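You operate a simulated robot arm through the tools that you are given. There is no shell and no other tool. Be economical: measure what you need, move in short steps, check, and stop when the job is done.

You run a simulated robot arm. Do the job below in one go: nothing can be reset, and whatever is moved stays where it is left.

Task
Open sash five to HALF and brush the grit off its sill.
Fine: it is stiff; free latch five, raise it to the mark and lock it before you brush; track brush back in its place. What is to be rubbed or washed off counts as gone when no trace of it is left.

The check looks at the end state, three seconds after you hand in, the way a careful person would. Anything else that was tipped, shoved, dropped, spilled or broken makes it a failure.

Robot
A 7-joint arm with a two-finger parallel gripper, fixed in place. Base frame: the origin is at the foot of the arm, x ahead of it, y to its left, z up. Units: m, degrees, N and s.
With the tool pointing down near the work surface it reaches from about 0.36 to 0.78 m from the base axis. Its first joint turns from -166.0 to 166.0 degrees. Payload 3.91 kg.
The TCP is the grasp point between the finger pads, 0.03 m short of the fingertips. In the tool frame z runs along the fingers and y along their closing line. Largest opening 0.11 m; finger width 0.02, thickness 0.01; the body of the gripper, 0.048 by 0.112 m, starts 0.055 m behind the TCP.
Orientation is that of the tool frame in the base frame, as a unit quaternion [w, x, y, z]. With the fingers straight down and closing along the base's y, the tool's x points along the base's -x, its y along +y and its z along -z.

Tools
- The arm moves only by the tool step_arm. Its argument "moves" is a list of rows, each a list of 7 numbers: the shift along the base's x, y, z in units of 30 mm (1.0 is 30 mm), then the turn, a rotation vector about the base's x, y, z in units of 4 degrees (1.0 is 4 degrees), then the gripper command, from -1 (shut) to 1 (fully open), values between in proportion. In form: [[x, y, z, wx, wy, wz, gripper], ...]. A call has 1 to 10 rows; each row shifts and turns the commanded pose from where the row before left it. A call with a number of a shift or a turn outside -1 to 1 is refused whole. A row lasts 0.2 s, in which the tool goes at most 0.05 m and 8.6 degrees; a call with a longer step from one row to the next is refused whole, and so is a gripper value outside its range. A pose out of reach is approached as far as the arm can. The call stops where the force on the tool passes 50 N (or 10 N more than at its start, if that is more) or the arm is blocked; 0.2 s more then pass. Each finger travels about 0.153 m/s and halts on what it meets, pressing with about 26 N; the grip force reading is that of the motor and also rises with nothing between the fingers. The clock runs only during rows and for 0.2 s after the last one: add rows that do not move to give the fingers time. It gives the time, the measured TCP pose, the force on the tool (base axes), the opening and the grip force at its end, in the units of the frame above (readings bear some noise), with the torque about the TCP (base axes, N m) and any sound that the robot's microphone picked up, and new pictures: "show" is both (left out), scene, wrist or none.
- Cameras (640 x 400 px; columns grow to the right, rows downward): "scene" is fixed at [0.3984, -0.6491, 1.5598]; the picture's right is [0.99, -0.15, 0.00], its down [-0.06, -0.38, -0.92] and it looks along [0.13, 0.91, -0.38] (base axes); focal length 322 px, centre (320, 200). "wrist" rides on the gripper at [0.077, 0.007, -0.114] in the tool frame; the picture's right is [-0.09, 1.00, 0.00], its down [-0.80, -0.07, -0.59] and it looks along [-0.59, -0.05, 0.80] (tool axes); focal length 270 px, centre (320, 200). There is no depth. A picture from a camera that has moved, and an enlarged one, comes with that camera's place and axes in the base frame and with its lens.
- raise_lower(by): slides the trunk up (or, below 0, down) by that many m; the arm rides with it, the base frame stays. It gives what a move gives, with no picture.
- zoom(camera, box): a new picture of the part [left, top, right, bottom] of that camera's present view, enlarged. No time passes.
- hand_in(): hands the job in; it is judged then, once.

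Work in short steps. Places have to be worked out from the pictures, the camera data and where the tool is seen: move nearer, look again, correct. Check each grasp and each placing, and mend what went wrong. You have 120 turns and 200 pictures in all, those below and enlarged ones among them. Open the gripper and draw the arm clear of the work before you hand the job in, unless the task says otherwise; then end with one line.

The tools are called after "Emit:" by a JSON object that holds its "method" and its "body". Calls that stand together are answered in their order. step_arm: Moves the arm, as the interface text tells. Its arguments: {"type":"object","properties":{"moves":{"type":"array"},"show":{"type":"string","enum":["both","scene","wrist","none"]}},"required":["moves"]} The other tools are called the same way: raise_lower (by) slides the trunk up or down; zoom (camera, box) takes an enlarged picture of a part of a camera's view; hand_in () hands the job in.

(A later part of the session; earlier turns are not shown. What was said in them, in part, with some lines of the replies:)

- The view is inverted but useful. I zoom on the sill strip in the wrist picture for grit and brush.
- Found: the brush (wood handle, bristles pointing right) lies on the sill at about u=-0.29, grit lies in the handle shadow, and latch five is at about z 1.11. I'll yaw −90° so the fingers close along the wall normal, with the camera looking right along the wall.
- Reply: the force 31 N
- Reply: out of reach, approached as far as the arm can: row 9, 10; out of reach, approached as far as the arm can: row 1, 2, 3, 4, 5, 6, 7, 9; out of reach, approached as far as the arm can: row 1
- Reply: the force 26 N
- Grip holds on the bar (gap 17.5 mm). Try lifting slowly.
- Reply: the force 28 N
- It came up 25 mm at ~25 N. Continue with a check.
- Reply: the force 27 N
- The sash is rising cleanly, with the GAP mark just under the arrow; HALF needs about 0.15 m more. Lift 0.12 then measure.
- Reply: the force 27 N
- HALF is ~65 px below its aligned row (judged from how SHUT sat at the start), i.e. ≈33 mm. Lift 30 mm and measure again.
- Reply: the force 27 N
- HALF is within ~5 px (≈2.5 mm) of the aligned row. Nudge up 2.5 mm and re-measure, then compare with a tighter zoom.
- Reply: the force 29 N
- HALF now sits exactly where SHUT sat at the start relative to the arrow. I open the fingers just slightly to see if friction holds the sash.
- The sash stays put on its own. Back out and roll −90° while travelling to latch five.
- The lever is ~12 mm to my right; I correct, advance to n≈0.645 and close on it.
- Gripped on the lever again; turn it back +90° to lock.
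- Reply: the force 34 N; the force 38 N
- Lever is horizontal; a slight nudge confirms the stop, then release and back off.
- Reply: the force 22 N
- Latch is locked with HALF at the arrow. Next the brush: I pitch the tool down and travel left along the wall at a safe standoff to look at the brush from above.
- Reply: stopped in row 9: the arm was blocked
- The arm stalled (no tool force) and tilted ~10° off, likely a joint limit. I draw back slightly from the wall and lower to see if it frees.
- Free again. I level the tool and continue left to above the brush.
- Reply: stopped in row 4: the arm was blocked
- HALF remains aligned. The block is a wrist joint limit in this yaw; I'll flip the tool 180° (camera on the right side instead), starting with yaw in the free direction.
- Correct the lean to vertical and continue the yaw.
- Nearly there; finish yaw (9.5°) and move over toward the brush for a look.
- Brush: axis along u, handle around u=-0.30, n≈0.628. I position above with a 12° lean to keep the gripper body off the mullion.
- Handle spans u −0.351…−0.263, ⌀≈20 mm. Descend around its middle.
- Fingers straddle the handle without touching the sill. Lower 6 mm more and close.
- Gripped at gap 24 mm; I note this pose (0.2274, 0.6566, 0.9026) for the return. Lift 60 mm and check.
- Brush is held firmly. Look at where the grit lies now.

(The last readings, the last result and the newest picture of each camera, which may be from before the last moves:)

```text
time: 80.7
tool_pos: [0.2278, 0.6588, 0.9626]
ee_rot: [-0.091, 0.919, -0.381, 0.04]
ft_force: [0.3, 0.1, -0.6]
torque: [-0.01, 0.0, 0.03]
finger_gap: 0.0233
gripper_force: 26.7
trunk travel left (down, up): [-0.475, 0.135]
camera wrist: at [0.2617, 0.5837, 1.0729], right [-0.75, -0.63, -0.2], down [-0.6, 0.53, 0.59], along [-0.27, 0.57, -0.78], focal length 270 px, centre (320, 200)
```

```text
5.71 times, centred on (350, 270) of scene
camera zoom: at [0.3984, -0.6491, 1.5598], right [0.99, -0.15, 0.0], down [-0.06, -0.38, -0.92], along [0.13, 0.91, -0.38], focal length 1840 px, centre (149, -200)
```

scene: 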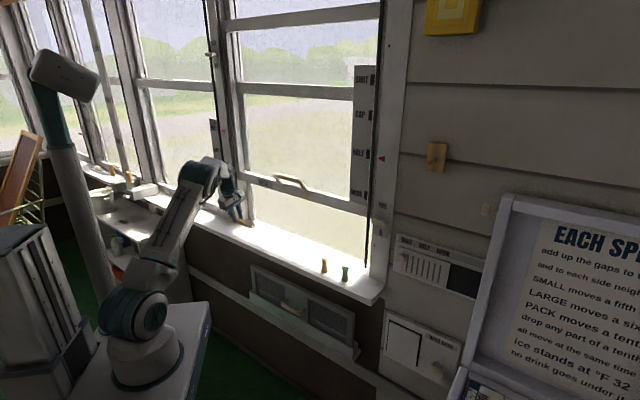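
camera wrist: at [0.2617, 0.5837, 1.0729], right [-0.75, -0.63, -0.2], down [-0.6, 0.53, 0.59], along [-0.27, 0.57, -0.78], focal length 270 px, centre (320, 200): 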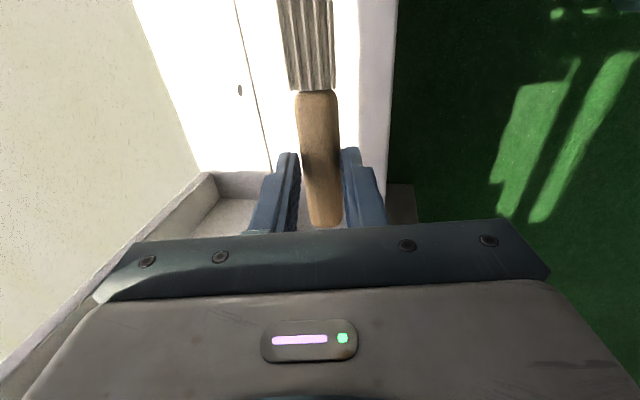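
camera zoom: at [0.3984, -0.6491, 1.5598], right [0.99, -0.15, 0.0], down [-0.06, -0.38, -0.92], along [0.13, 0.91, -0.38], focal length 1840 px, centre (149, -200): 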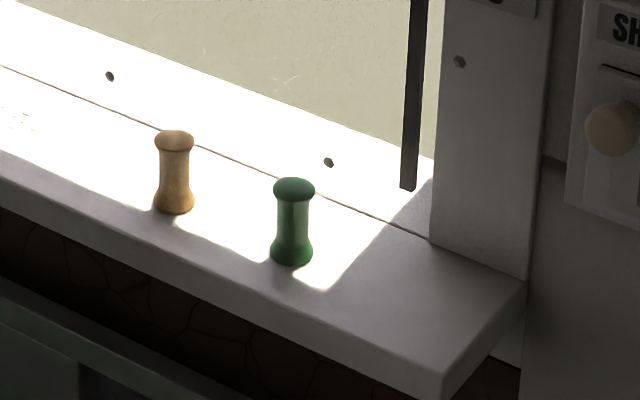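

Grit patch: u −0.075…+0.038, n ≈0.615–0.665. I raise slightly, lean 10° more (clear of the sash handle) and tip the bristles 25° down.

Emit:
{"method": "step_arm", "body": {"moves": [[0, 0, 0.5, 0.59, -0.59, 0, -1], [0, 0, 0.5, 0.59, -0.59, 0, -1], [0, 0, 0.4, 0.59, -0.59, 0, -1], [0.3, -0.3, 0, 0.63, 0.63, 0, -1], [0.3, -0.3, 0, 0.63, 0.63, 0, -1], [0.3, -0.3, 0, 0.63, 0.63, 0, -1], [0.3, -0.3, 0, 0.63, 0.63, 0, -1], [0.3, -0.3, 0, 0.63, 0.63, 0, -1], [0.3, -0.3, 0, 0.63, 0.63, 0, -1], [0.3, -0.3, 0, 0.63, 0.63, 0, -1]]}}

Emit:
{"method": "zoom", "body": {"camera": "scene", "box": [210, 170, 330, 270]}}

```text
time: 82.8
tool_pos: [0.2913, 0.592, 1.0061]
ee_rot: [-0.248, 0.871, -0.405, -0.126]
ft_force: [0.7, -0.1, -0.2]
torque: [0.04, -0.02, -0.02]
finger_gap: 0.0229
gripper_force: 26.0
trunk travel left (down, up): [-0.475, 0.135]
camera wrist: at [0.3384, 0.479, 1.0673], right [-0.82, -0.49, -0.29], down [-0.45, 0.24, 0.86], along [-0.35, 0.84, -0.41], focal length 270 px, centre (320, 200)
```

scene: 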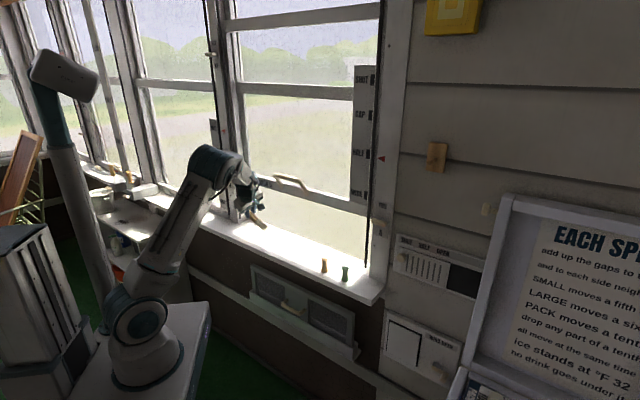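
wrist: 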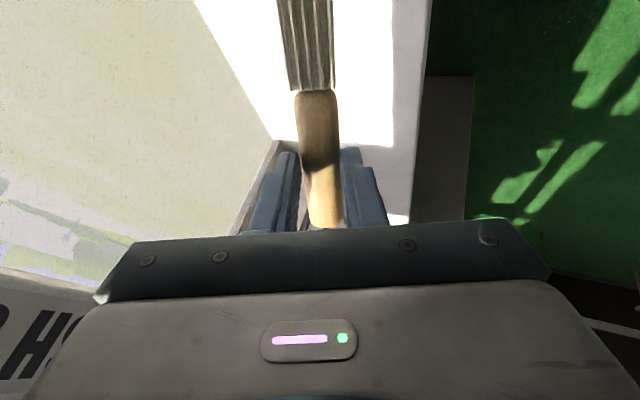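

```text
4.00 times, centred on (270, 220) of scene
camera zoom: at [0.3984, -0.6491, 1.5598], right [0.99, -0.15, 0.0], down [-0.06, -0.38, -0.92], along [0.13, 0.91, -0.38], focal length 1288 px, centre (520, 120)
```

zoom: 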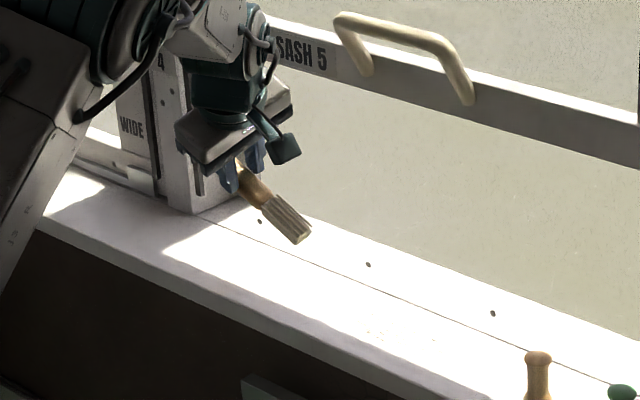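

Bristles point down-right nicely. Move right and lower toward the far end of the grit, watching the wrist versus the sash handle.

Emit:
{"method": "step_arm", "body": {"moves": [[0, 0, -0.5, 0, 0, 0, -1], [0, 0, -0.5, 0, 0, 0, -1], [0.6, -0.6, 0, 0, 0, 0, -1], [0.6, -0.6, 0, 0, 0, 0, -1], [0.6, -0.6, 0, 0, 0, 0, -1], [0.6, -0.6, 0, 0, 0, 0, -1]]}}

Emit:
{"method": "zoom", "body": {"camera": "scene", "box": [230, 160, 350, 280]}}

```text
time: 84.2
tool_pos: [0.363, 0.5197, 0.9756]
ee_rot: [-0.249, 0.871, -0.404, -0.125]
ft_force: [0.8, -0.2, -0.9]
torque: [-0.01, 0.05, 0.02]
finger_gap: 0.0232
gripper_force: 25.7
trunk travel left (down, up): [-0.475, 0.135]
camera wrist: at [0.4097, 0.4063, 1.037], right [-0.82, -0.49, -0.29], down [-0.45, 0.24, 0.86], along [-0.35, 0.84, -0.41], focal length 270 px, centre (320, 200)
```

scene: 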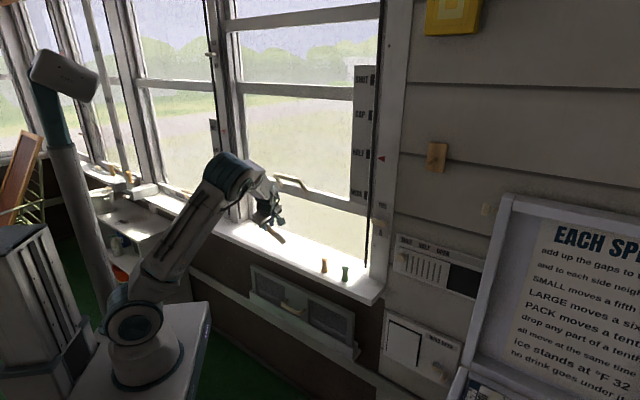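
wrist: 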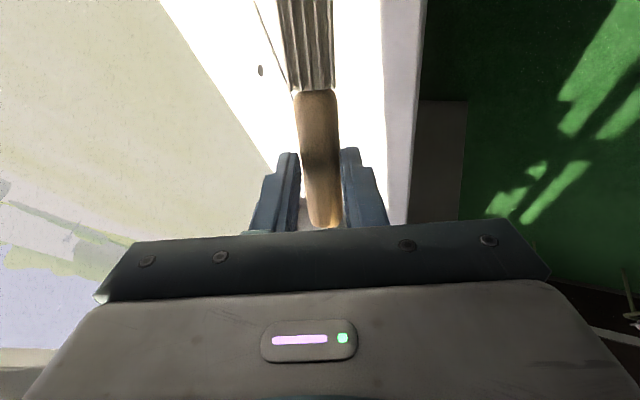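

```text
3.33 times, centred on (290, 220) of scene
camera zoom: at [0.3984, -0.6491, 1.5598], right [0.99, -0.15, 0.0], down [-0.06, -0.38, -0.92], along [0.13, 0.91, -0.38], focal length 1073 px, centre (420, 133)
```

zoom: 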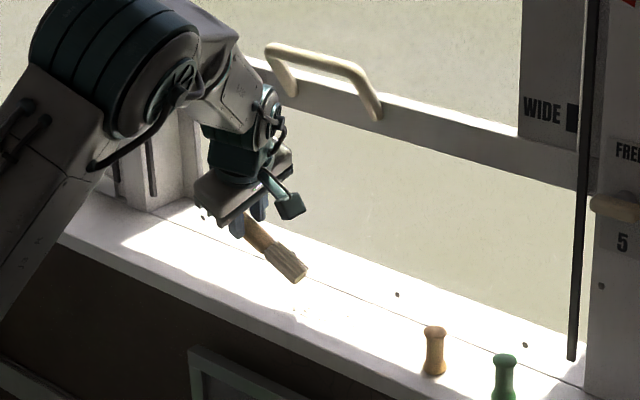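

Wrist still clears the handle. Continue right another ~75 mm.

Emit:
{"method": "step_arm", "body": {"moves": [[0.6, -0.6, 0, 0, 0, 0, -1], [0.6, -0.6, 0, 0, 0, 0, -1], [0.6, -0.6, 0, 0, 0, 0, -1], [0, 0, -0.3, 0, 0, 0, -1], [0, 0, -0.3, 0, 0, 0, -1]], "show": "wrist"}}

Emit:
{"method": "zoom", "body": {"camera": "scene", "box": [230, 160, 350, 280]}}

```text
time: 85.5
tool_pos: [0.4143, 0.468, 0.9556]
ee_rot: [-0.249, 0.871, -0.404, -0.126]
ft_force: [-0.2, -0.3, -0.8]
torque: [-0.02, -0.02, 0.0]
finger_gap: 0.023
gripper_force: 25.7
trunk travel left (down, up): [-0.475, 0.135]
camera wrist: at [0.4626, 0.3544, 1.0177], right [-0.82, -0.49, -0.29], down [-0.45, 0.24, 0.86], along [-0.35, 0.84, -0.41], focal length 270 px, centre (320, 200)
```

wrist: 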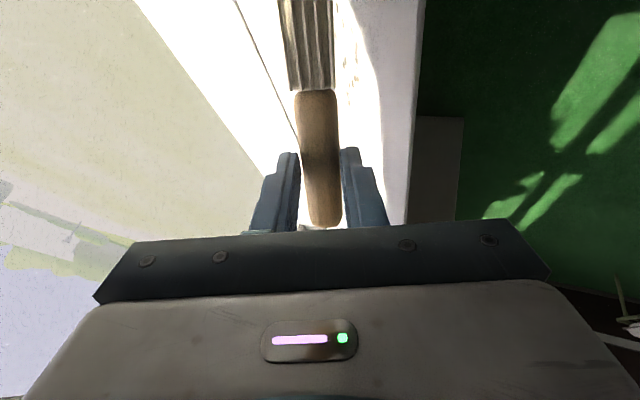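

```text
3.33 times, centred on (290, 220) of scene
camera zoom: at [0.3984, -0.6491, 1.5598], right [0.99, -0.15, 0.0], down [-0.06, -0.38, -0.92], along [0.13, 0.91, -0.38], focal length 1073 px, centre (420, 133)
```

zoom: 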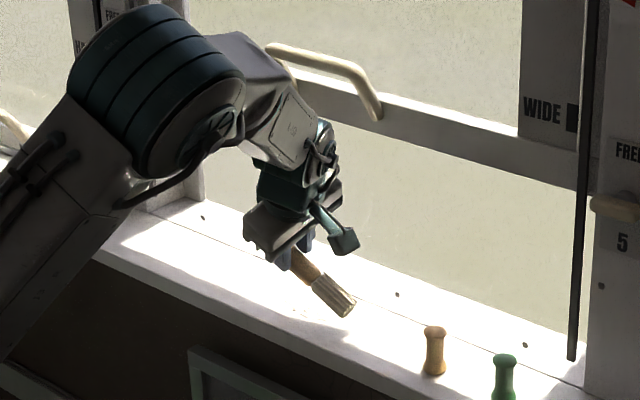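

Grit shows just to the −n side of the bristles. Zoom to gauge.

Emit:
{"method": "zoom", "body": {"camera": "wrist", "box": [240, 0, 420, 120]}}

```text
3.33 times, centred on (330, 60) of wrist
camera zoom: at [0.4626, 0.3544, 1.0177], right [-0.82, -0.49, -0.29], down [-0.45, 0.24, 0.86], along [-0.35, 0.84, -0.41], focal length 901 px, centre (287, 667)
```

zoom: 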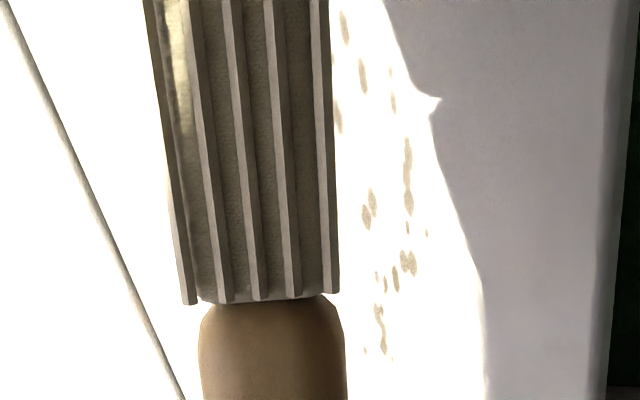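

Sill is n 0.595–0.72, grit n≈0.622–0.66. Shift 15 mm right, then descend in small steps until the bristles touch.

Emit:
{"method": "step_arm", "body": {"moves": [[0.35, -0.35, 0, 0, 0, 0, -1], [0, 0, -0.15, 0, 0, 0, -1], [0, 0, -0.15, 0, 0, 0, -1], [0, 0, -0.1, 0, 0, 0, -1]], "show": "wrist"}}

Emit:
{"method": "zoom", "body": {"camera": "scene", "box": [260, 215, 340, 280]}}

```text
time: 86.5
tool_pos: [0.4254, 0.459, 0.9425]
ee_rot: [-0.249, 0.871, -0.405, -0.126]
ft_force: [-0.5, -0.1, -0.3]
torque: [0.0, 0.03, 0.01]
finger_gap: 0.0231
gripper_force: 26.2
trunk travel left (down, up): [-0.475, 0.135]
camera wrist: at [0.4727, 0.3444, 1.0055], right [-0.82, -0.49, -0.29], down [-0.45, 0.24, 0.86], along [-0.35, 0.84, -0.41], focal length 270 px, centre (320, 200)
```

wrist: 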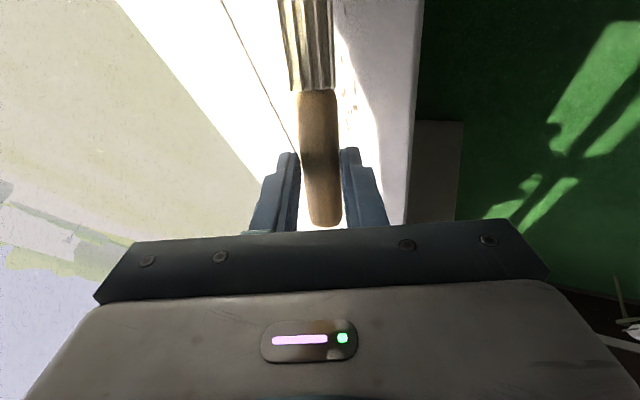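

```text
6.15 times, centred on (300, 248) of scene
camera zoom: at [0.3984, -0.6491, 1.5598], right [0.99, -0.15, 0.0], down [-0.06, -0.38, -0.92], along [0.13, 0.91, -0.38], focal length 1981 px, centre (443, -92)
```

zoom: 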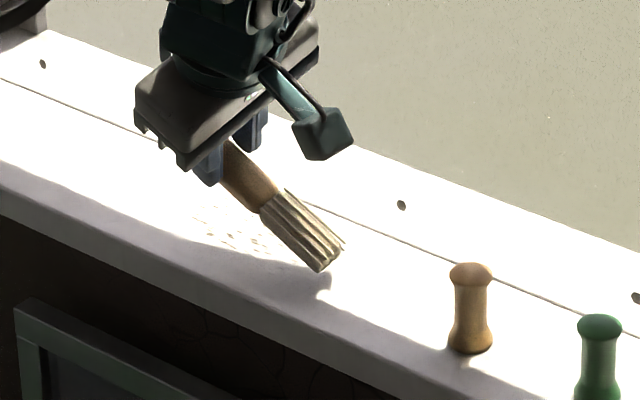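

Tip is nearly on the sill. Continue down by small steps.

Emit:
{"method": "step_arm", "body": {"moves": [[0, 0, -0.1, 0, 0, 0, -1], [0, 0, -0.1, 0, 0, 0, -1], [0, 0, -0.1, 0, 0, 0, -1]], "show": "none"}}

Emit:
{"method": "zoom", "body": {"camera": "scene", "box": [260, 215, 340, 280]}}

```text
time: 87.2
tool_pos: [0.4245, 0.4581, 0.9375]
ee_rot: [-0.249, 0.871, -0.404, -0.125]
ft_force: [-1.7, 1.3, 11.0]
torque: [-0.36, -0.47, 0.01]
finger_gap: 0.0233
gripper_force: 26.1
trunk travel left (down, up): [-0.475, 0.135]
```

```text
6.15 times, centred on (300, 248) of scene
camera zoom: at [0.3984, -0.6491, 1.5598], right [0.99, -0.15, 0.0], down [-0.06, -0.38, -0.92], along [0.13, 0.91, -0.38], focal length 1981 px, centre (443, -92)
```

zoom: 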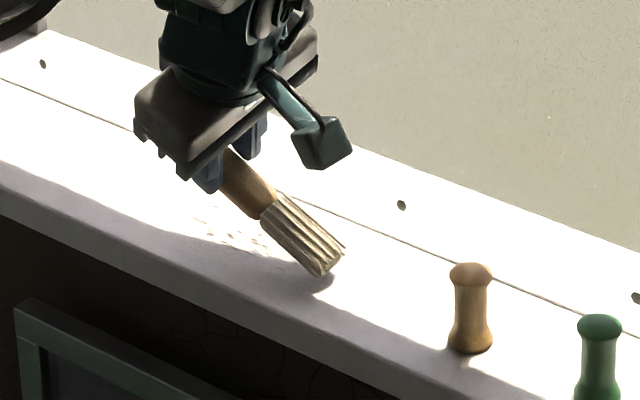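

Contact at 11 N. Ease 1 mm and drag left across the patch.

Emit:
{"method": "step_arm", "body": {"moves": [[-0.3, 0.3, 0.03, 0, 0, 0, -1], [-0.35, 0.35, 0, 0, 0, 0, -1], [-0.35, 0.35, 0, 0, 0, 0, -1], [-0.35, 0.35, 0, 0, 0, 0, -1], [-0.35, 0.35, 0, 0, 0, 0, -1], [-0.35, 0.35, 0, 0, 0, 0, -1], [-0.35, 0.35, 0, 0, 0, 0, -1], [-0.35, 0.35, 0, 0, 0, 0, -1], [-0.35, 0.35, 0, 0, 0, 0, -1], [-0.35, 0.35, 0, 0, 0, 0, -1]], "show": "none"}}

Emit:
{"method": "zoom", "body": {"camera": "scene", "box": [250, 215, 330, 280]}}

```text
time: 89.5
tool_pos: [0.3235, 0.5619, 0.9352]
ee_rot: [-0.248, 0.872, -0.404, -0.126]
ft_force: [0.5, -0.4, -0.6]
torque: [0.01, 0.02, 0.01]
finger_gap: 0.0233
gripper_force: 26.7
trunk travel left (down, up): [-0.475, 0.135]
```

```text
6.15 times, centred on (290, 248) of scene
camera zoom: at [0.3984, -0.6491, 1.5598], right [0.99, -0.15, 0.0], down [-0.06, -0.38, -0.92], along [0.13, 0.91, -0.38], focal length 1981 px, centre (505, -92)
```

zoom: 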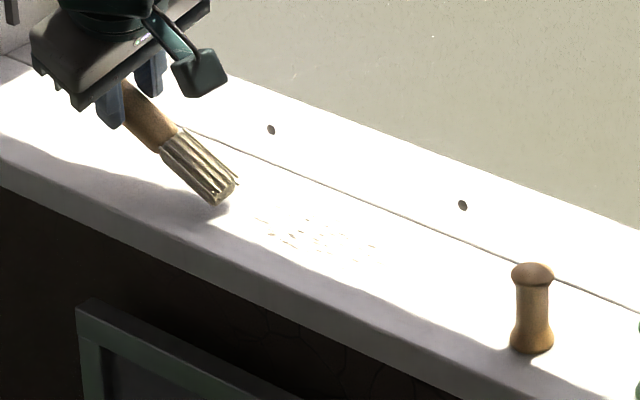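

Contact faded during the stroke and most grit remains. Press a bit deeper and stroke back right.

Emit:
{"method": "step_arm", "body": {"moves": [[0, 0, -0.1, 0, 0, 0, -1], [0, 0, -0.1, 0, 0, 0, -1]], "show": "none"}}

Emit:
{"method": "zoom", "body": {"camera": "scene", "box": [250, 215, 330, 280]}}

```text
time: 90.0
tool_pos: [0.3218, 0.5622, 0.9324]
ee_rot: [-0.25, 0.871, -0.403, -0.125]
ft_force: [-2.2, 4.0, 12.5]
torque: [-0.29, -0.55, 0.15]
finger_gap: 0.0228
gripper_force: 26.0
trunk travel left (down, up): [-0.475, 0.135]
```

```text
6.15 times, centred on (290, 248) of scene
camera zoom: at [0.3984, -0.6491, 1.5598], right [0.99, -0.15, 0.0], down [-0.06, -0.38, -0.92], along [0.13, 0.91, -0.38], focal length 1981 px, centre (505, -92)
```

zoom: 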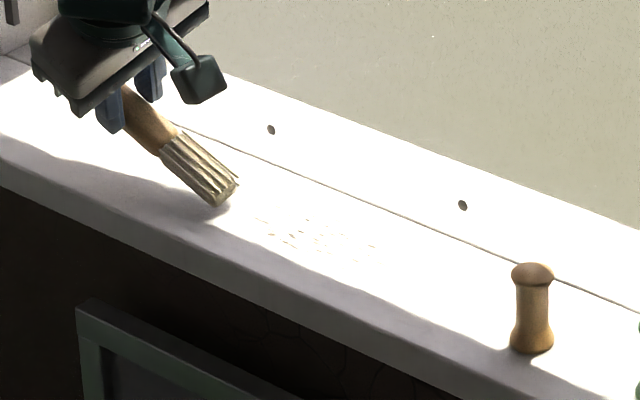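

Contact 12 N. Shift 10 mm outward (grit centre n≈0.635–0.65) and stroke right.

Emit:
{"method": "step_arm", "body": {"moves": [[0.3, 0.2, 0, 0, 0, 0, -1], [0.4, 0.1, 0, 0, 0, 0, -1], [0.35, -0.35, 0, 0, 0, 0, -1], [0.35, -0.35, 0, 0, 0, 0, -1], [0.35, -0.35, 0, 0, 0, 0, -1], [0.35, -0.35, 0, 0, 0, 0, -1], [0.35, -0.35, 0, 0, 0, 0, -1], [0.35, -0.35, 0, 0, 0, 0, -1], [0.35, -0.35, 0, 0, 0, 0, -1], [0.35, -0.35, 0, 0, 0, 0, -1]], "show": "none"}}

Emit:
{"method": "zoom", "body": {"camera": "scene", "box": [250, 215, 330, 280]}}

```text
time: 92.2
tool_pos: [0.4283, 0.4854, 0.9303]
ee_rot: [-0.248, 0.871, -0.405, -0.125]
ft_force: [-0.1, 0.2, -0.9]
torque: [0.0, -0.01, -0.01]
finger_gap: 0.023
gripper_force: 25.8
trunk travel left (down, up): [-0.475, 0.135]
```

```text
6.15 times, centred on (290, 248) of scene
camera zoom: at [0.3984, -0.6491, 1.5598], right [0.99, -0.15, 0.0], down [-0.06, -0.38, -0.92], along [0.13, 0.91, -0.38], focal length 1981 px, centre (505, -92)
```

zoom: 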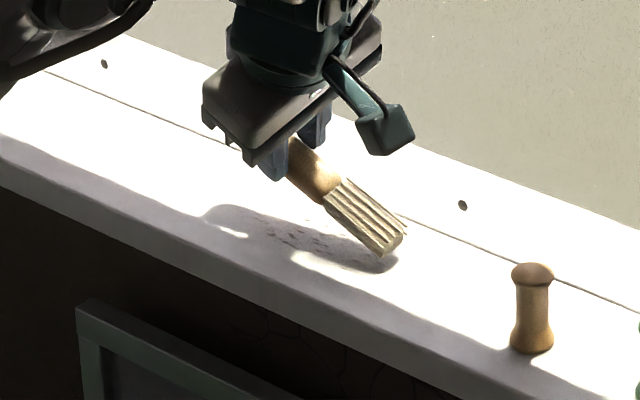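

Brush seems to yield in the grip. Check its attitude in the wrist view and the grit in the shade.

Emit:
{"method": "step_arm", "body": {"moves": [[0, 0, 0.5, 0, 0, 0, -1]], "show": "wrist"}}

Emit:
{"method": "zoom", "body": {"camera": "scene", "box": [265, 225, 325, 265]}}

Emit:
{"method": "zoom", "body": {"camera": "wrist", "box": [240, 0, 420, 120]}}

```text
time: 92.7
tool_pos: [0.4268, 0.4858, 0.9456]
ee_rot: [-0.248, 0.871, -0.405, -0.127]
ft_force: [0.0, -1.1, 0.1]
torque: [0.01, 0.04, 0.0]
finger_gap: 0.0231
gripper_force: 26.2
trunk travel left (down, up): [-0.475, 0.135]
camera wrist: at [0.4747, 0.3718, 1.007], right [-0.82, -0.49, -0.29], down [-0.45, 0.24, 0.86], along [-0.35, 0.84, -0.41], focal length 270 px, centre (320, 200)
```

wrist: 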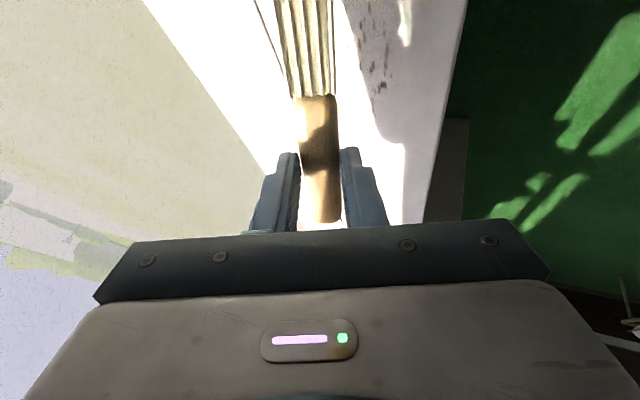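

```text
10.00 times, centred on (295, 245) of scene
camera zoom: at [0.3984, -0.6491, 1.5598], right [0.99, -0.15, 0.0], down [-0.06, -0.38, -0.92], along [0.13, 0.91, -0.38], focal length 3220 px, centre (570, -250)
```

zoom: 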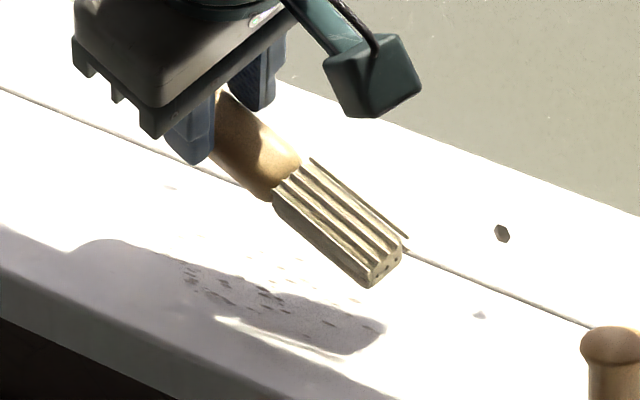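

```text
3.33 times, centred on (330, 60) of wrist
camera zoom: at [0.4747, 0.3718, 1.007], right [-0.82, -0.49, -0.29], down [-0.45, 0.24, 0.86], along [-0.35, 0.84, -0.41], focal length 901 px, centre (287, 667)
```

zoom: 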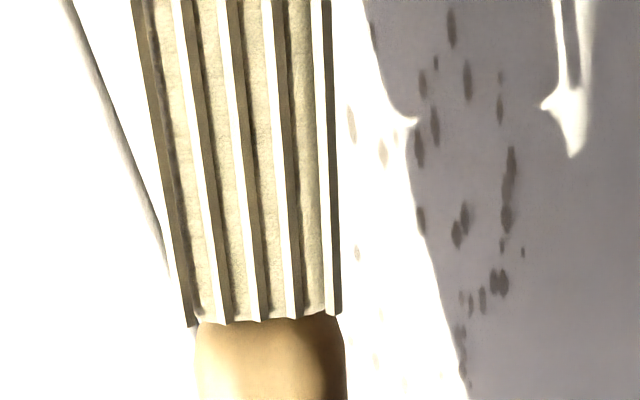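

The brush has rotated slightly in the grip, losing contact. Grit spans n 0.623–0.66. I'll use a lighter, steadily maintained contact: approach in 1 mm steps.

Emit:
{"method": "step_arm", "body": {"moves": [[0.35, -0.35, 0, 0, 0, 0, -1], [0, 0, -0.45, 0, 0, 0, -1], [0, 0, -0.04, 0, 0, 0, -1], [0, 0, -0.04, 0, 0, 0, -1]], "show": "none"}}

Emit:
{"method": "step_arm", "body": {"moves": [[0, 0, -0.04, 0, 0, 0, -1]], "show": "none"}}

Emit:
{"method": "step_arm", "body": {"moves": [[0, 0, -0.04, 0, 0, 0, -1]], "show": "none"}}

```text
time: 93.7
tool_pos: [0.4395, 0.4745, 0.9303]
ee_rot: [-0.249, 0.871, -0.404, -0.126]
ft_force: [0.2, -0.4, 1.7]
torque: [-0.1, -0.08, -0.02]
finger_gap: 0.0229
gripper_force: 26.1
trunk travel left (down, up): [-0.475, 0.135]
```

```text
time: 94.0
tool_pos: [0.4385, 0.4746, 0.929]
ee_rot: [-0.251, 0.871, -0.405, -0.124]
ft_force: [-0.2, -0.7, 7.1]
torque: [-0.43, -0.39, 0.01]
finger_gap: 0.0228
gripper_force: 26.0
trunk travel left (down, up): [-0.475, 0.135]
```

```text
time: 94.5
tool_pos: [0.4375, 0.4764, 0.9279]
ee_rot: [-0.25, 0.871, -0.404, -0.125]
ft_force: [-1.4, 1.1, 10.1]
torque: [-0.45, -0.5, 0.03]
finger_gap: 0.0233
gripper_force: 26.3
trunk travel left (down, up): [-0.475, 0.135]
```

Contact established (10 N). Stroke left, checking force midway.

Emit:
{"method": "step_arm", "body": {"moves": [[-0.35, 0.35, 0, 0, 0, 0, -1], [-0.35, 0.35, 0, 0, 0, 0, -1], [-0.35, 0.35, 0, 0, 0, 0, -1], [-0.35, 0.35, 0, 0, 0, 0, -1]], "show": "none"}}

Emit:
{"method": "step_arm", "body": {"moves": [[-0.35, 0.35, 0, 0, 0, 0, -1], [-0.35, 0.35, 0, 0, 0, 0, -1], [-0.35, 0.35, 0, 0, 0, 0, -1], [-0.35, 0.35, 0, 0, 0, 0, -1]], "show": "none"}}

Emit:
{"method": "zoom", "body": {"camera": "scene", "box": [265, 225, 325, 265]}}

```text
time: 95.5
tool_pos: [0.3954, 0.5182, 0.9261]
ee_rot: [-0.249, 0.871, -0.404, -0.125]
ft_force: [0.2, 0.5, 4.9]
torque: [-0.25, -0.24, 0.0]
finger_gap: 0.0229
gripper_force: 25.9
trunk travel left (down, up): [-0.475, 0.135]
```

```text
time: 96.5
tool_pos: [0.3543, 0.5598, 0.9279]
ee_rot: [-0.249, 0.871, -0.405, -0.125]
ft_force: [-1.0, 1.1, 0.2]
torque: [-0.06, -0.04, -0.02]
finger_gap: 0.0231
gripper_force: 26.1
trunk travel left (down, up): [-0.475, 0.135]
```

```text
10.00 times, centred on (295, 245) of scene
camera zoom: at [0.3984, -0.6491, 1.5598], right [0.99, -0.15, 0.0], down [-0.06, -0.38, -0.92], along [0.13, 0.91, -0.38], focal length 3220 px, centre (570, -250)
```

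zoom: 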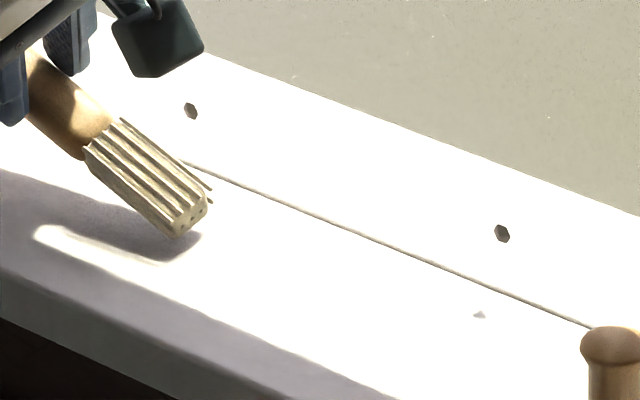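

The grit appears gone in this view. Raise the brush and inspect closely, including a small mark near the groove.

Emit:
{"method": "step_arm", "body": {"moves": [[-0.5, 0.5, 0.5, 0, 0, 0, -1], [-0.5, 0.5, 0.5, 0, 0, 0, -1], [-0.5, 0.5, 0.5, 0, 0, 0, -1]], "show": "wrist"}}

Emit:
{"method": "zoom", "body": {"camera": "scene", "box": [270, 235, 300, 260]}}

Emit:
{"method": "zoom", "body": {"camera": "scene", "box": [295, 240, 325, 265]}}

```text
time: 97.2
tool_pos: [0.3074, 0.606, 0.9732]
ee_rot: [-0.248, 0.871, -0.405, -0.125]
ft_force: [1.1, -0.5, -0.5]
torque: [0.01, 0.02, 0.02]
finger_gap: 0.0229
gripper_force: 25.9
trunk travel left (down, up): [-0.475, 0.135]
camera wrist: at [0.3557, 0.4923, 1.0339], right [-0.82, -0.49, -0.29], down [-0.45, 0.24, 0.86], along [-0.35, 0.84, -0.41], focal length 270 px, centre (320, 200)
```

wrist: 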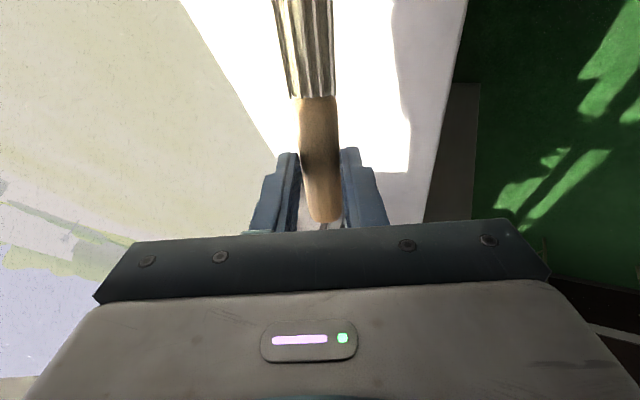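

```text
16.00 times, centred on (285, 248) of scene
camera zoom: at [0.3984, -0.6491, 1.5598], right [0.99, -0.15, 0.0], down [-0.06, -0.38, -0.92], along [0.13, 0.91, -0.38], focal length 5152 px, centre (880, -560)
```

zoom: 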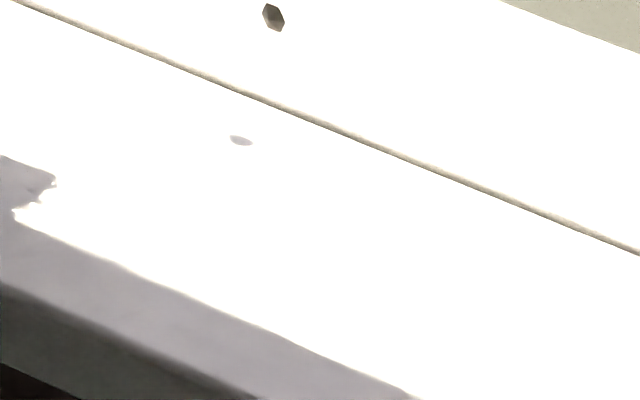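

```text
16.00 times, centred on (310, 252) of scene
camera zoom: at [0.3984, -0.6491, 1.5598], right [0.99, -0.15, 0.0], down [-0.06, -0.38, -0.92], along [0.13, 0.91, -0.38], focal length 5152 px, centre (480, -640)
```

zoom: 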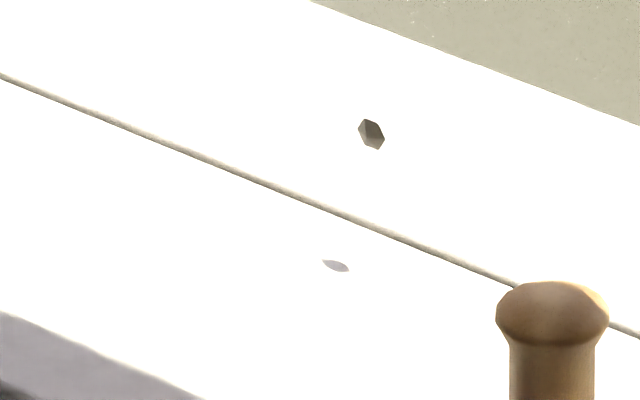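

The two faint ovals are shadows of the two bolts; the grit patch looks clean. For certainty (the sun saturates the view) I do another stroke nearer the room side at n≈0.637.

Emit:
{"method": "step_arm", "body": {"moves": [[0.5, -0.7, 0, 0, 0, 0, -1], [0.5, -0.7, 0, 0, 0, 0, -1], [0.5, -0.7, 0, 0, 0, 0, -1], [0.5, -0.7, 0, 0, 0, 0, -1], [0.56, -0.56, 0, 0, 0, 0, -1], [0.56, -0.56, 0, 0, 0, 0, -1], [0.56, -0.56, -0.5, 0, 0, 0, -1], [0.5, -0.5, -0.8, 0, 0, 0, -1], [0, 0, -0.2, 0, 0, 0, -1]], "show": "wrist"}}

Emit:
{"method": "zoom", "body": {"camera": "scene", "box": [265, 225, 325, 265]}}

Emit:
{"method": "zoom", "body": {"camera": "wrist", "box": [240, 0, 420, 120]}}

```text
time: 99.2
tool_pos: [0.4339, 0.4563, 0.9276]
ee_rot: [-0.248, 0.871, -0.404, -0.125]
ft_force: [-0.6, -0.1, 1.5]
torque: [-0.14, -0.1, -0.05]
finger_gap: 0.0228
gripper_force: 25.9
trunk travel left (down, up): [-0.475, 0.135]
camera wrist: at [0.482, 0.3422, 0.9893], right [-0.82, -0.49, -0.29], down [-0.45, 0.23, 0.86], along [-0.35, 0.84, -0.41], focal length 270 px, centre (320, 200)
```

wrist: 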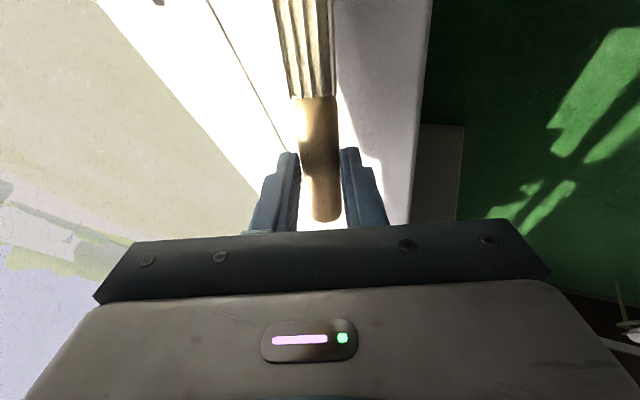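

```text
10.00 times, centred on (295, 245) of scene
camera zoom: at [0.3984, -0.6491, 1.5598], right [0.99, -0.15, 0.0], down [-0.06, -0.38, -0.92], along [0.13, 0.91, -0.38], focal length 3220 px, centre (570, -250)
```

zoom: 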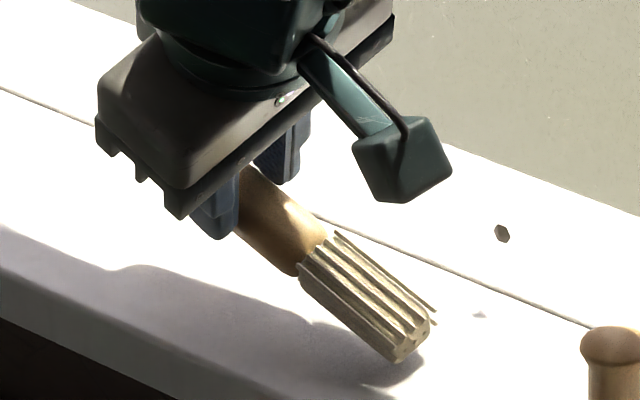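

```text
3.33 times, centred on (330, 60) of wrist
camera zoom: at [0.482, 0.3422, 0.9893], right [-0.82, -0.49, -0.29], down [-0.45, 0.23, 0.86], along [-0.35, 0.84, -0.41], focal length 901 px, centre (287, 667)
```

zoom: 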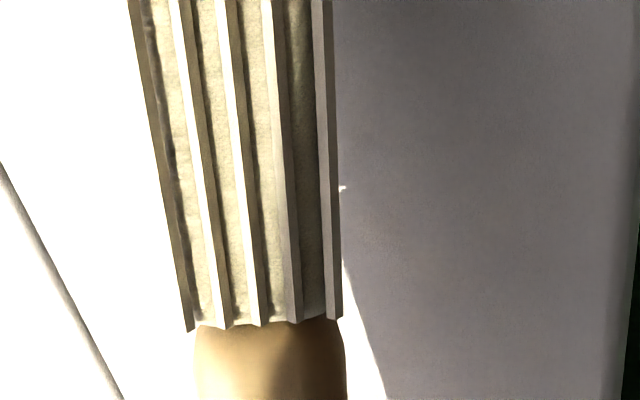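

The shaded part is spotless. One more light stroke left here, then one slightly outward on the way back.

Emit:
{"method": "step_arm", "body": {"moves": [[0, 0, -0.07, 0, 0, 0, -1], [-0.35, 0.35, -0.01, 0, 0, 0, -1], [-0.35, 0.35, -0.01, 0, 0, 0, -1], [-0.35, 0.35, -0.01, 0, 0, 0, -1], [-0.35, 0.35, -0.01, 0, 0, 0, -1], [-0.35, 0.35, -0.01, 0, 0, 0, -1], [-0.35, 0.35, -0.01, 0, 0, 0, -1], [-0.35, 0.35, -0.01, 0, 0, 0, -1], [-0.35, 0.35, -0.01, 0, 0, 0, -1]], "show": "none"}}

Emit:
{"method": "step_arm", "body": {"moves": [[0.3, 0.2, -0.02, 0, 0, 0, -1], [0.35, -0.1, -0.01, 0, 0, 0, -1], [0.35, -0.35, -0.01, 0, 0, 0, -1], [0.35, -0.35, -0.01, 0, 0, 0, -1], [0.35, -0.35, -0.01, 0, 0, 0, -1], [0.35, -0.35, -0.01, 0, 0, 0, -1], [0.35, -0.35, 0, 0, 0, 0, -1], [0.35, -0.35, 0, 0, 0, 0, -1]], "show": "none"}}

Emit:
{"method": "step_arm", "body": {"moves": [[-0.35, 0.35, 0, 0, 0, 0, -1], [-0.35, 0.35, 0, 0, 0, 0, -1], [-0.35, 0.35, 0, 0, 0, 0, -1], [-0.35, 0.35, 0, 0, 0, 0, -1], [-0.35, 0.35, 0, 0, 0, 0, -1], [-0.35, 0.35, 0, 0, 0, 0, -1], [-0.35, 0.35, 0, 0, 0, 0, -1]], "show": "none"}}

Emit:
{"method": "zoom", "body": {"camera": "scene", "box": [265, 225, 325, 265]}}

```text
time: 101.2
tool_pos: [0.3504, 0.5391, 0.9226]
ee_rot: [-0.249, 0.871, -0.404, -0.125]
ft_force: [0.2, 1.3, 6.2]
torque: [-0.38, -0.4, 0.04]
finger_gap: 0.0226
gripper_force: 25.8
trunk travel left (down, up): [-0.475, 0.135]
```

```text
time: 103.0
tool_pos: [0.435, 0.477, 0.92]
ee_rot: [-0.249, 0.871, -0.406, -0.125]
ft_force: [0.5, -1.4, 4.0]
torque: [-0.36, -0.27, -0.05]
finger_gap: 0.0228
gripper_force: 25.9
trunk travel left (down, up): [-0.475, 0.135]
```

```text
time: 104.7
tool_pos: [0.3603, 0.5514, 0.9201]
ee_rot: [-0.249, 0.871, -0.404, -0.125]
ft_force: [-0.4, 0.1, 3.2]
torque: [-0.18, -0.14, 0.03]
finger_gap: 0.0228
gripper_force: 25.8
trunk travel left (down, up): [-0.475, 0.135]
```

```text
10.00 times, centred on (295, 245) of scene
camera zoom: at [0.3984, -0.6491, 1.5598], right [0.99, -0.15, 0.0], down [-0.06, -0.38, -0.92], along [0.13, 0.91, -0.38], focal length 3220 px, centre (570, -250)
```

zoom: 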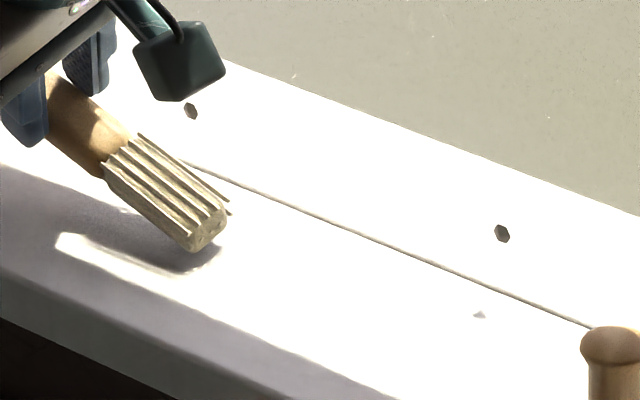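

The sill is clean and contact was held throughout. Now return: raise, undo the lean, partially undo the tilt (the brush has rotated ~13° in the grip) and head back left.

Emit:
{"method": "step_arm", "body": {"moves": [[0, 0, 0.7, 0, 0, 0, -1], [0, 0, 0.7, 0, 0, 0, -1], [-0.6, 0.45, 0.3, -0.53, -0.53, 0, -1], [-0.6, 0.45, 0, -0.53, -0.53, 0, -1], [-0.6, 0.45, 0, -0.53, -0.53, 0, -1], [-0.6, 0.45, 0, -0.53, -0.53, 0, -1], [-0.6, 0.45, 0, -0.59, 0.59, 0, -1], [-0.6, 0.45, 0, -0.59, 0.59, 0, -1], [-0.5, 0.45, 0, -0.59, 0.59, 0, -1]]}}

Emit:
{"method": "zoom", "body": {"camera": "scene", "box": [205, 185, 285, 245]}}

```text
time: 106.7
tool_pos: [0.235, 0.6469, 0.9717]
ee_rot: [-0.132, 0.902, -0.406, -0.06]
ft_force: [0.4, 1.0, -0.2]
torque: [0.0, 0.01, 0.02]
finger_gap: 0.023
gripper_force: 26.0
trunk travel left (down, up): [-0.475, 0.135]
camera wrist: at [0.2834, 0.5556, 1.0631], right [-0.81, -0.57, -0.17], down [-0.47, 0.45, 0.76], along [-0.35, 0.69, -0.63], focal length 270 px, centre (320, 200)
```

scene: 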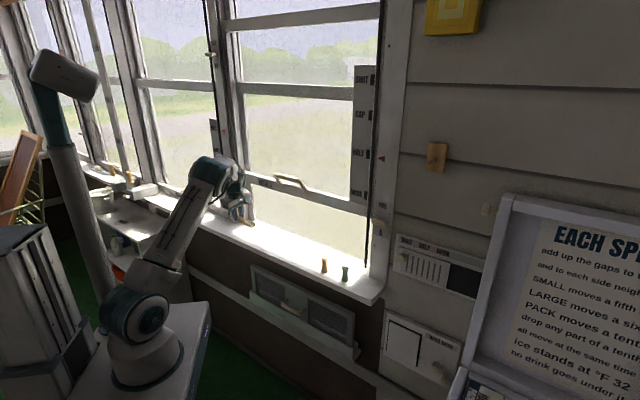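
wrist: 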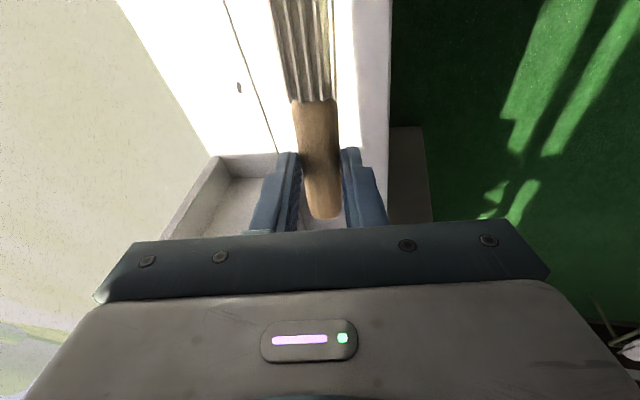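

```text
6.67 times, centred on (245, 215) of scene
camera zoom: at [0.3984, -0.6491, 1.5598], right [0.99, -0.15, 0.0], down [-0.06, -0.38, -0.92], along [0.13, 0.91, -0.38], focal length 2146 px, centre (820, 100)
```

zoom: 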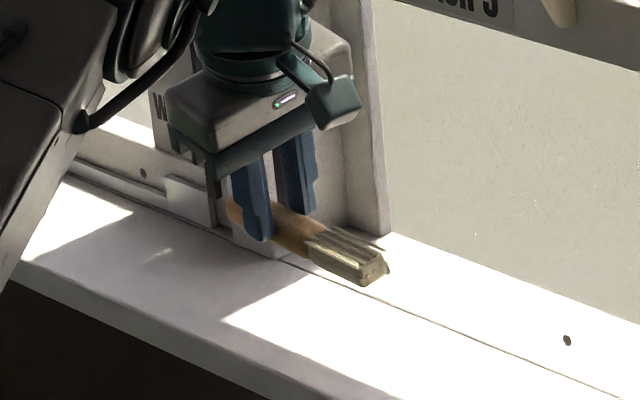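

Brush looks level with the sill. Align over its original spot and descend.

Emit:
{"method": "step_arm", "body": {"moves": [[-0.14, 0.21, -0.5, 0, 0, 0, -1], [0, 0, -0.7, 0, 0, 0, -1], [0, 0, -0.5, 0, 0, 0, -1], [0, 0, -0.3, 0, 0, 0, -1], [0, 0, -0.1, 0, 0, 0, -1]], "show": "none"}}

Emit:
{"method": "zoom", "body": {"camera": "scene", "box": [215, 195, 275, 245]}}

```text
time: 107.8
tool_pos: [0.2309, 0.6531, 0.9089]
ee_rot: [-0.133, 0.902, -0.407, -0.061]
ft_force: [-0.4, -0.2, -0.3]
torque: [0.02, 0.02, 0.01]
finger_gap: 0.0229
gripper_force: 26.3
trunk travel left (down, up): [-0.475, 0.135]
```

```text
8.00 times, centred on (245, 220) of scene
camera zoom: at [0.3984, -0.6491, 1.5598], right [0.99, -0.15, 0.0], down [-0.06, -0.38, -0.92], along [0.13, 0.91, -0.38], focal length 2576 px, centre (920, 40)
```

zoom: 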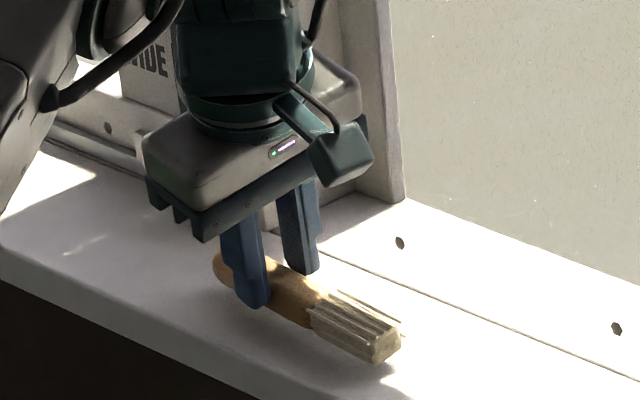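

Nearly down; lower in 1.5 mm steps to contact.

Emit:
{"method": "step_arm", "body": {"moves": [[0, 0, -0.05, 0, 0, 0, -1], [0, 0, -0.05, 0, 0, 0, -1]], "show": "none"}}

Emit:
{"method": "step_arm", "body": {"moves": [[0, 0, -0.05, 0, 0, 0, -1], [0, 0, -0.05, 0, 0, 0, -1]], "show": "none"}}

Emit:
{"method": "zoom", "body": {"camera": "scene", "box": [215, 195, 275, 245]}}

```text
time: 108.5
tool_pos: [0.233, 0.6519, 0.905]
ee_rot: [-0.133, 0.902, -0.406, -0.062]
ft_force: [0.2, -0.4, -0.4]
torque: [0.04, -0.01, 0.02]
finger_gap: 0.0231
gripper_force: 26.0
trunk travel left (down, up): [-0.475, 0.135]
```

```text
time: 109.0
tool_pos: [0.2324, 0.6519, 0.9037]
ee_rot: [-0.134, 0.901, -0.407, -0.063]
ft_force: [-0.1, 0.2, 8.5]
torque: [-0.24, -0.17, -0.02]
finger_gap: 0.0231
gripper_force: 26.2
trunk travel left (down, up): [-0.475, 0.135]
```

```text
8.00 times, centred on (245, 220) of scene
camera zoom: at [0.3984, -0.6491, 1.5598], right [0.99, -0.15, 0.0], down [-0.06, -0.38, -0.92], along [0.13, 0.91, -0.38], focal length 2576 px, centre (920, 40)
```

zoom: 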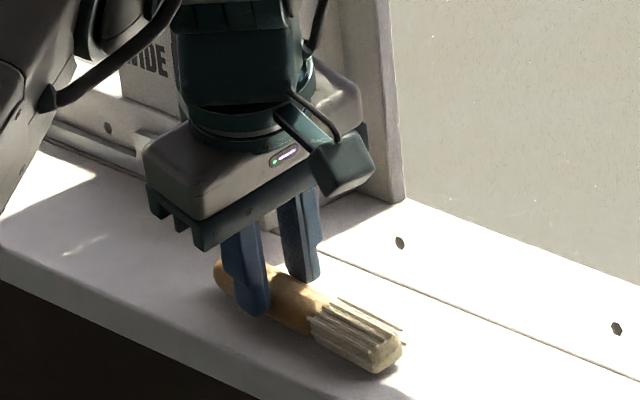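

Bristle end is in contact at its original spot (within ~2–3 mm). Release and withdraw straight up along the tool.

Emit:
{"method": "step_arm", "body": {"moves": [[0, 0, 0, 0, 0, 0, -0.45], [0, 0, 0, 0, 0, 0, -0.2], [0, 0, 0, 0, 0, 0, 0], [0, 0, 0, 0, 0, 0, 0], [0.03, -0.05, 0.4, 0, 0, 0, 0], [0, 0, 0.6, 0, 0, 0, 0], [0, 0, 0.8, 0, 0, 0, 0], [0, 0, 0.8, 0, 0, 0, 0]]}}

Emit:
{"method": "zoom", "body": {"camera": "scene", "box": [215, 195, 275, 245]}}

```text
time: 110.8
tool_pos: [0.2346, 0.6517, 0.9807]
ee_rot: [-0.132, 0.902, -0.406, -0.061]
ft_force: [-0.3, 0.4, 0.2]
torque: [0.0, -0.02, 0.0]
finger_gap: 0.0551
gripper_force: 0.0
trunk travel left (down, up): [-0.475, 0.135]
camera wrist: at [0.2816, 0.5603, 1.0725], right [-0.81, -0.57, -0.17], down [-0.48, 0.45, 0.76], along [-0.35, 0.69, -0.63], focal length 270 px, centre (320, 200)
```

scene: 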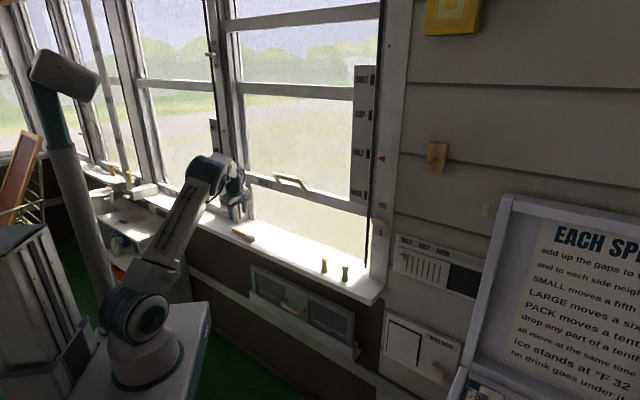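
wrist: 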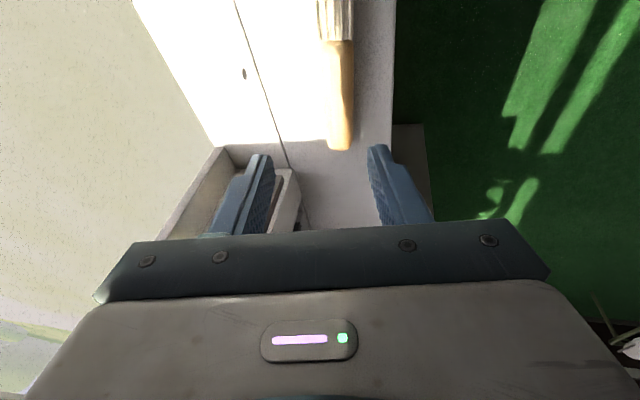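

```text
8.00 times, centred on (245, 220) of scene
camera zoom: at [0.3984, -0.6491, 1.5598], right [0.99, -0.15, 0.0], down [-0.06, -0.38, -0.92], along [0.13, 0.91, -0.38], focal length 2576 px, centre (920, 40)
```

zoom: 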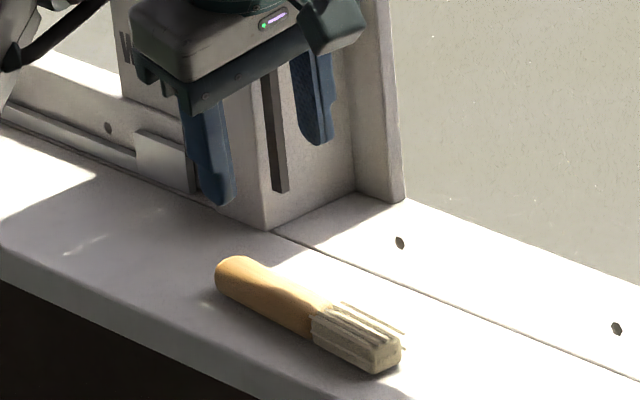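

Brush lies back at its place within ~5 mm. Draw the arm back from the wall and make final checks.

Emit:
{"method": "step_arm", "body": {"moves": [[-0.5, -0.5, 0.6, 0, 0, 0, 0.5], [-0.6, -0.6, 0.6, 0, 0, 0, 1], [-0.6, -0.6, 0.6, 0, 0, 0, 1], [-0.6, -0.6, 0.6, 0, 0, 0, 1], [-0.6, -0.6, 0.6, 0, 0, 0, 1], [-0.6, -0.6, 0.6, 0, 0, 0, 1], [-0.5, -0.5, 0.4, 0, 0, 0, 1]]}}

Emit:
{"method": "zoom", "body": {"camera": "scene", "box": [345, 135, 405, 265]}}

Emit:
{"method": "zoom", "body": {"camera": "scene", "box": [225, 205, 355, 290]}}

Emit:
{"method": "zoom", "body": {"camera": "scene", "box": [265, 228, 315, 262]}}

```text
time: 112.5
tool_pos: [0.1129, 0.5293, 1.0999]
ee_rot: [-0.133, 0.902, -0.407, -0.061]
ft_force: [0.6, 0.2, 0.7]
torque: [-0.02, 0.01, -0.02]
finger_gap: 0.1102
gripper_force: 0.1
trunk travel left (down, up): [-0.475, 0.135]
camera wrist: at [0.1603, 0.4387, 1.1908], right [-0.81, -0.57, -0.17], down [-0.48, 0.45, 0.76], along [-0.35, 0.69, -0.63], focal length 270 px, centre (320, 200)
```

scene: 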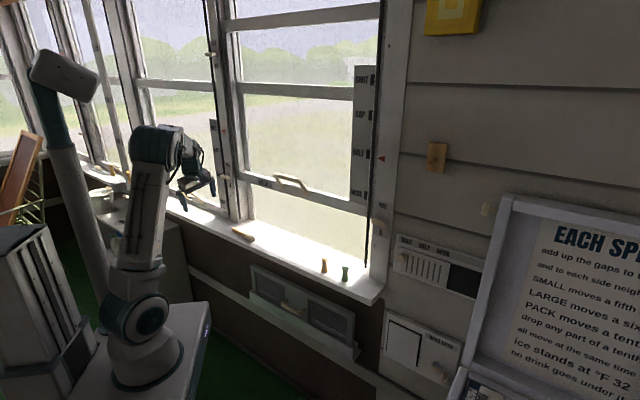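
wrist: 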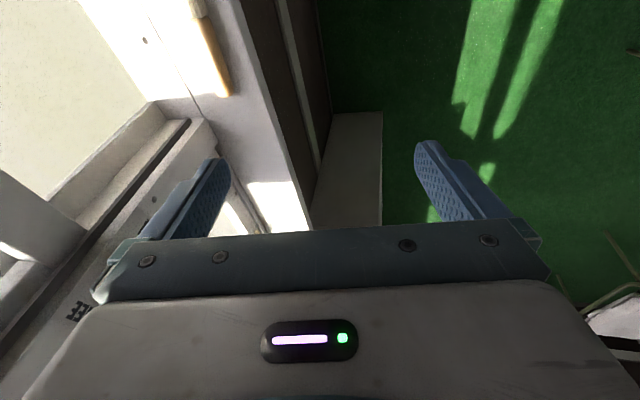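

```text
3.08 times, centred on (375, 200) of scene
camera zoom: at [0.3984, -0.6491, 1.5598], right [0.99, -0.15, 0.0], down [-0.06, -0.38, -0.92], along [0.13, 0.91, -0.38], focal length 991 px, centre (151, 200)
```

zoom: 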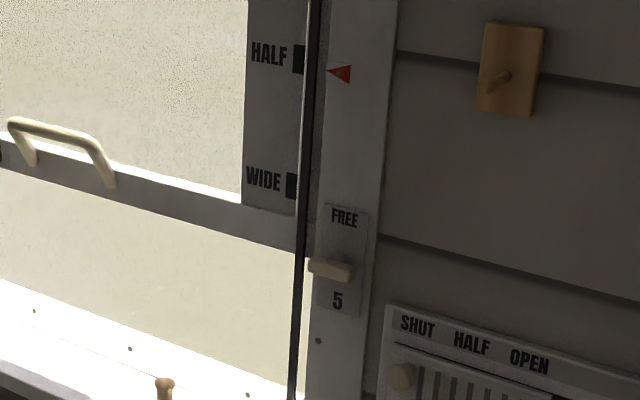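

```text
4.71 times, centred on (290, 248) of scene
camera zoom: at [0.3984, -0.6491, 1.5598], right [0.99, -0.15, 0.0], down [-0.06, -0.38, -0.92], along [0.13, 0.91, -0.38], focal length 1515 px, centre (461, -24)
```

zoom: 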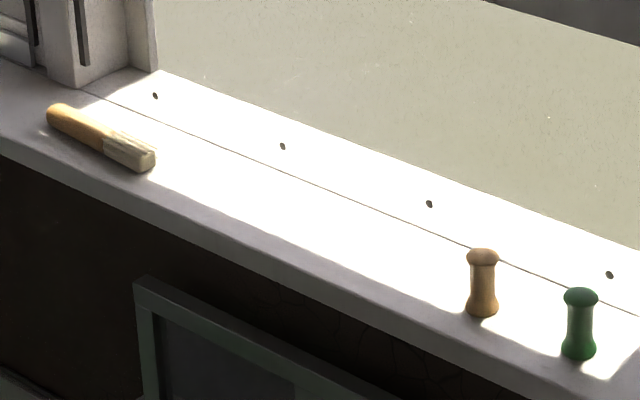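

```text
11.76 times, centred on (290, 245) of scene
camera zoom: at [0.3984, -0.6491, 1.5598], right [0.99, -0.15, 0.0], down [-0.06, -0.38, -0.92], along [0.13, 0.91, -0.38], focal length 3788 px, centre (673, -329)
```

zoom: 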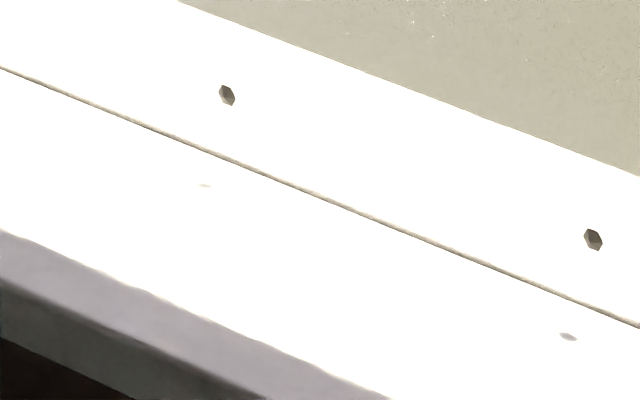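

HALF is at the arrow, the latch is locked, the sill is clean, the pegs are untouched, the brush is back in place, and the arm is clear with the gripper open. Handing in.

Emit:
{"method": "hand_in", "body": {}}

```text
The job is handed in.
```

Sash five is open and locked at HALF, no grit shows on its sill, and the track brush is back within about 5 mm of where it lay.
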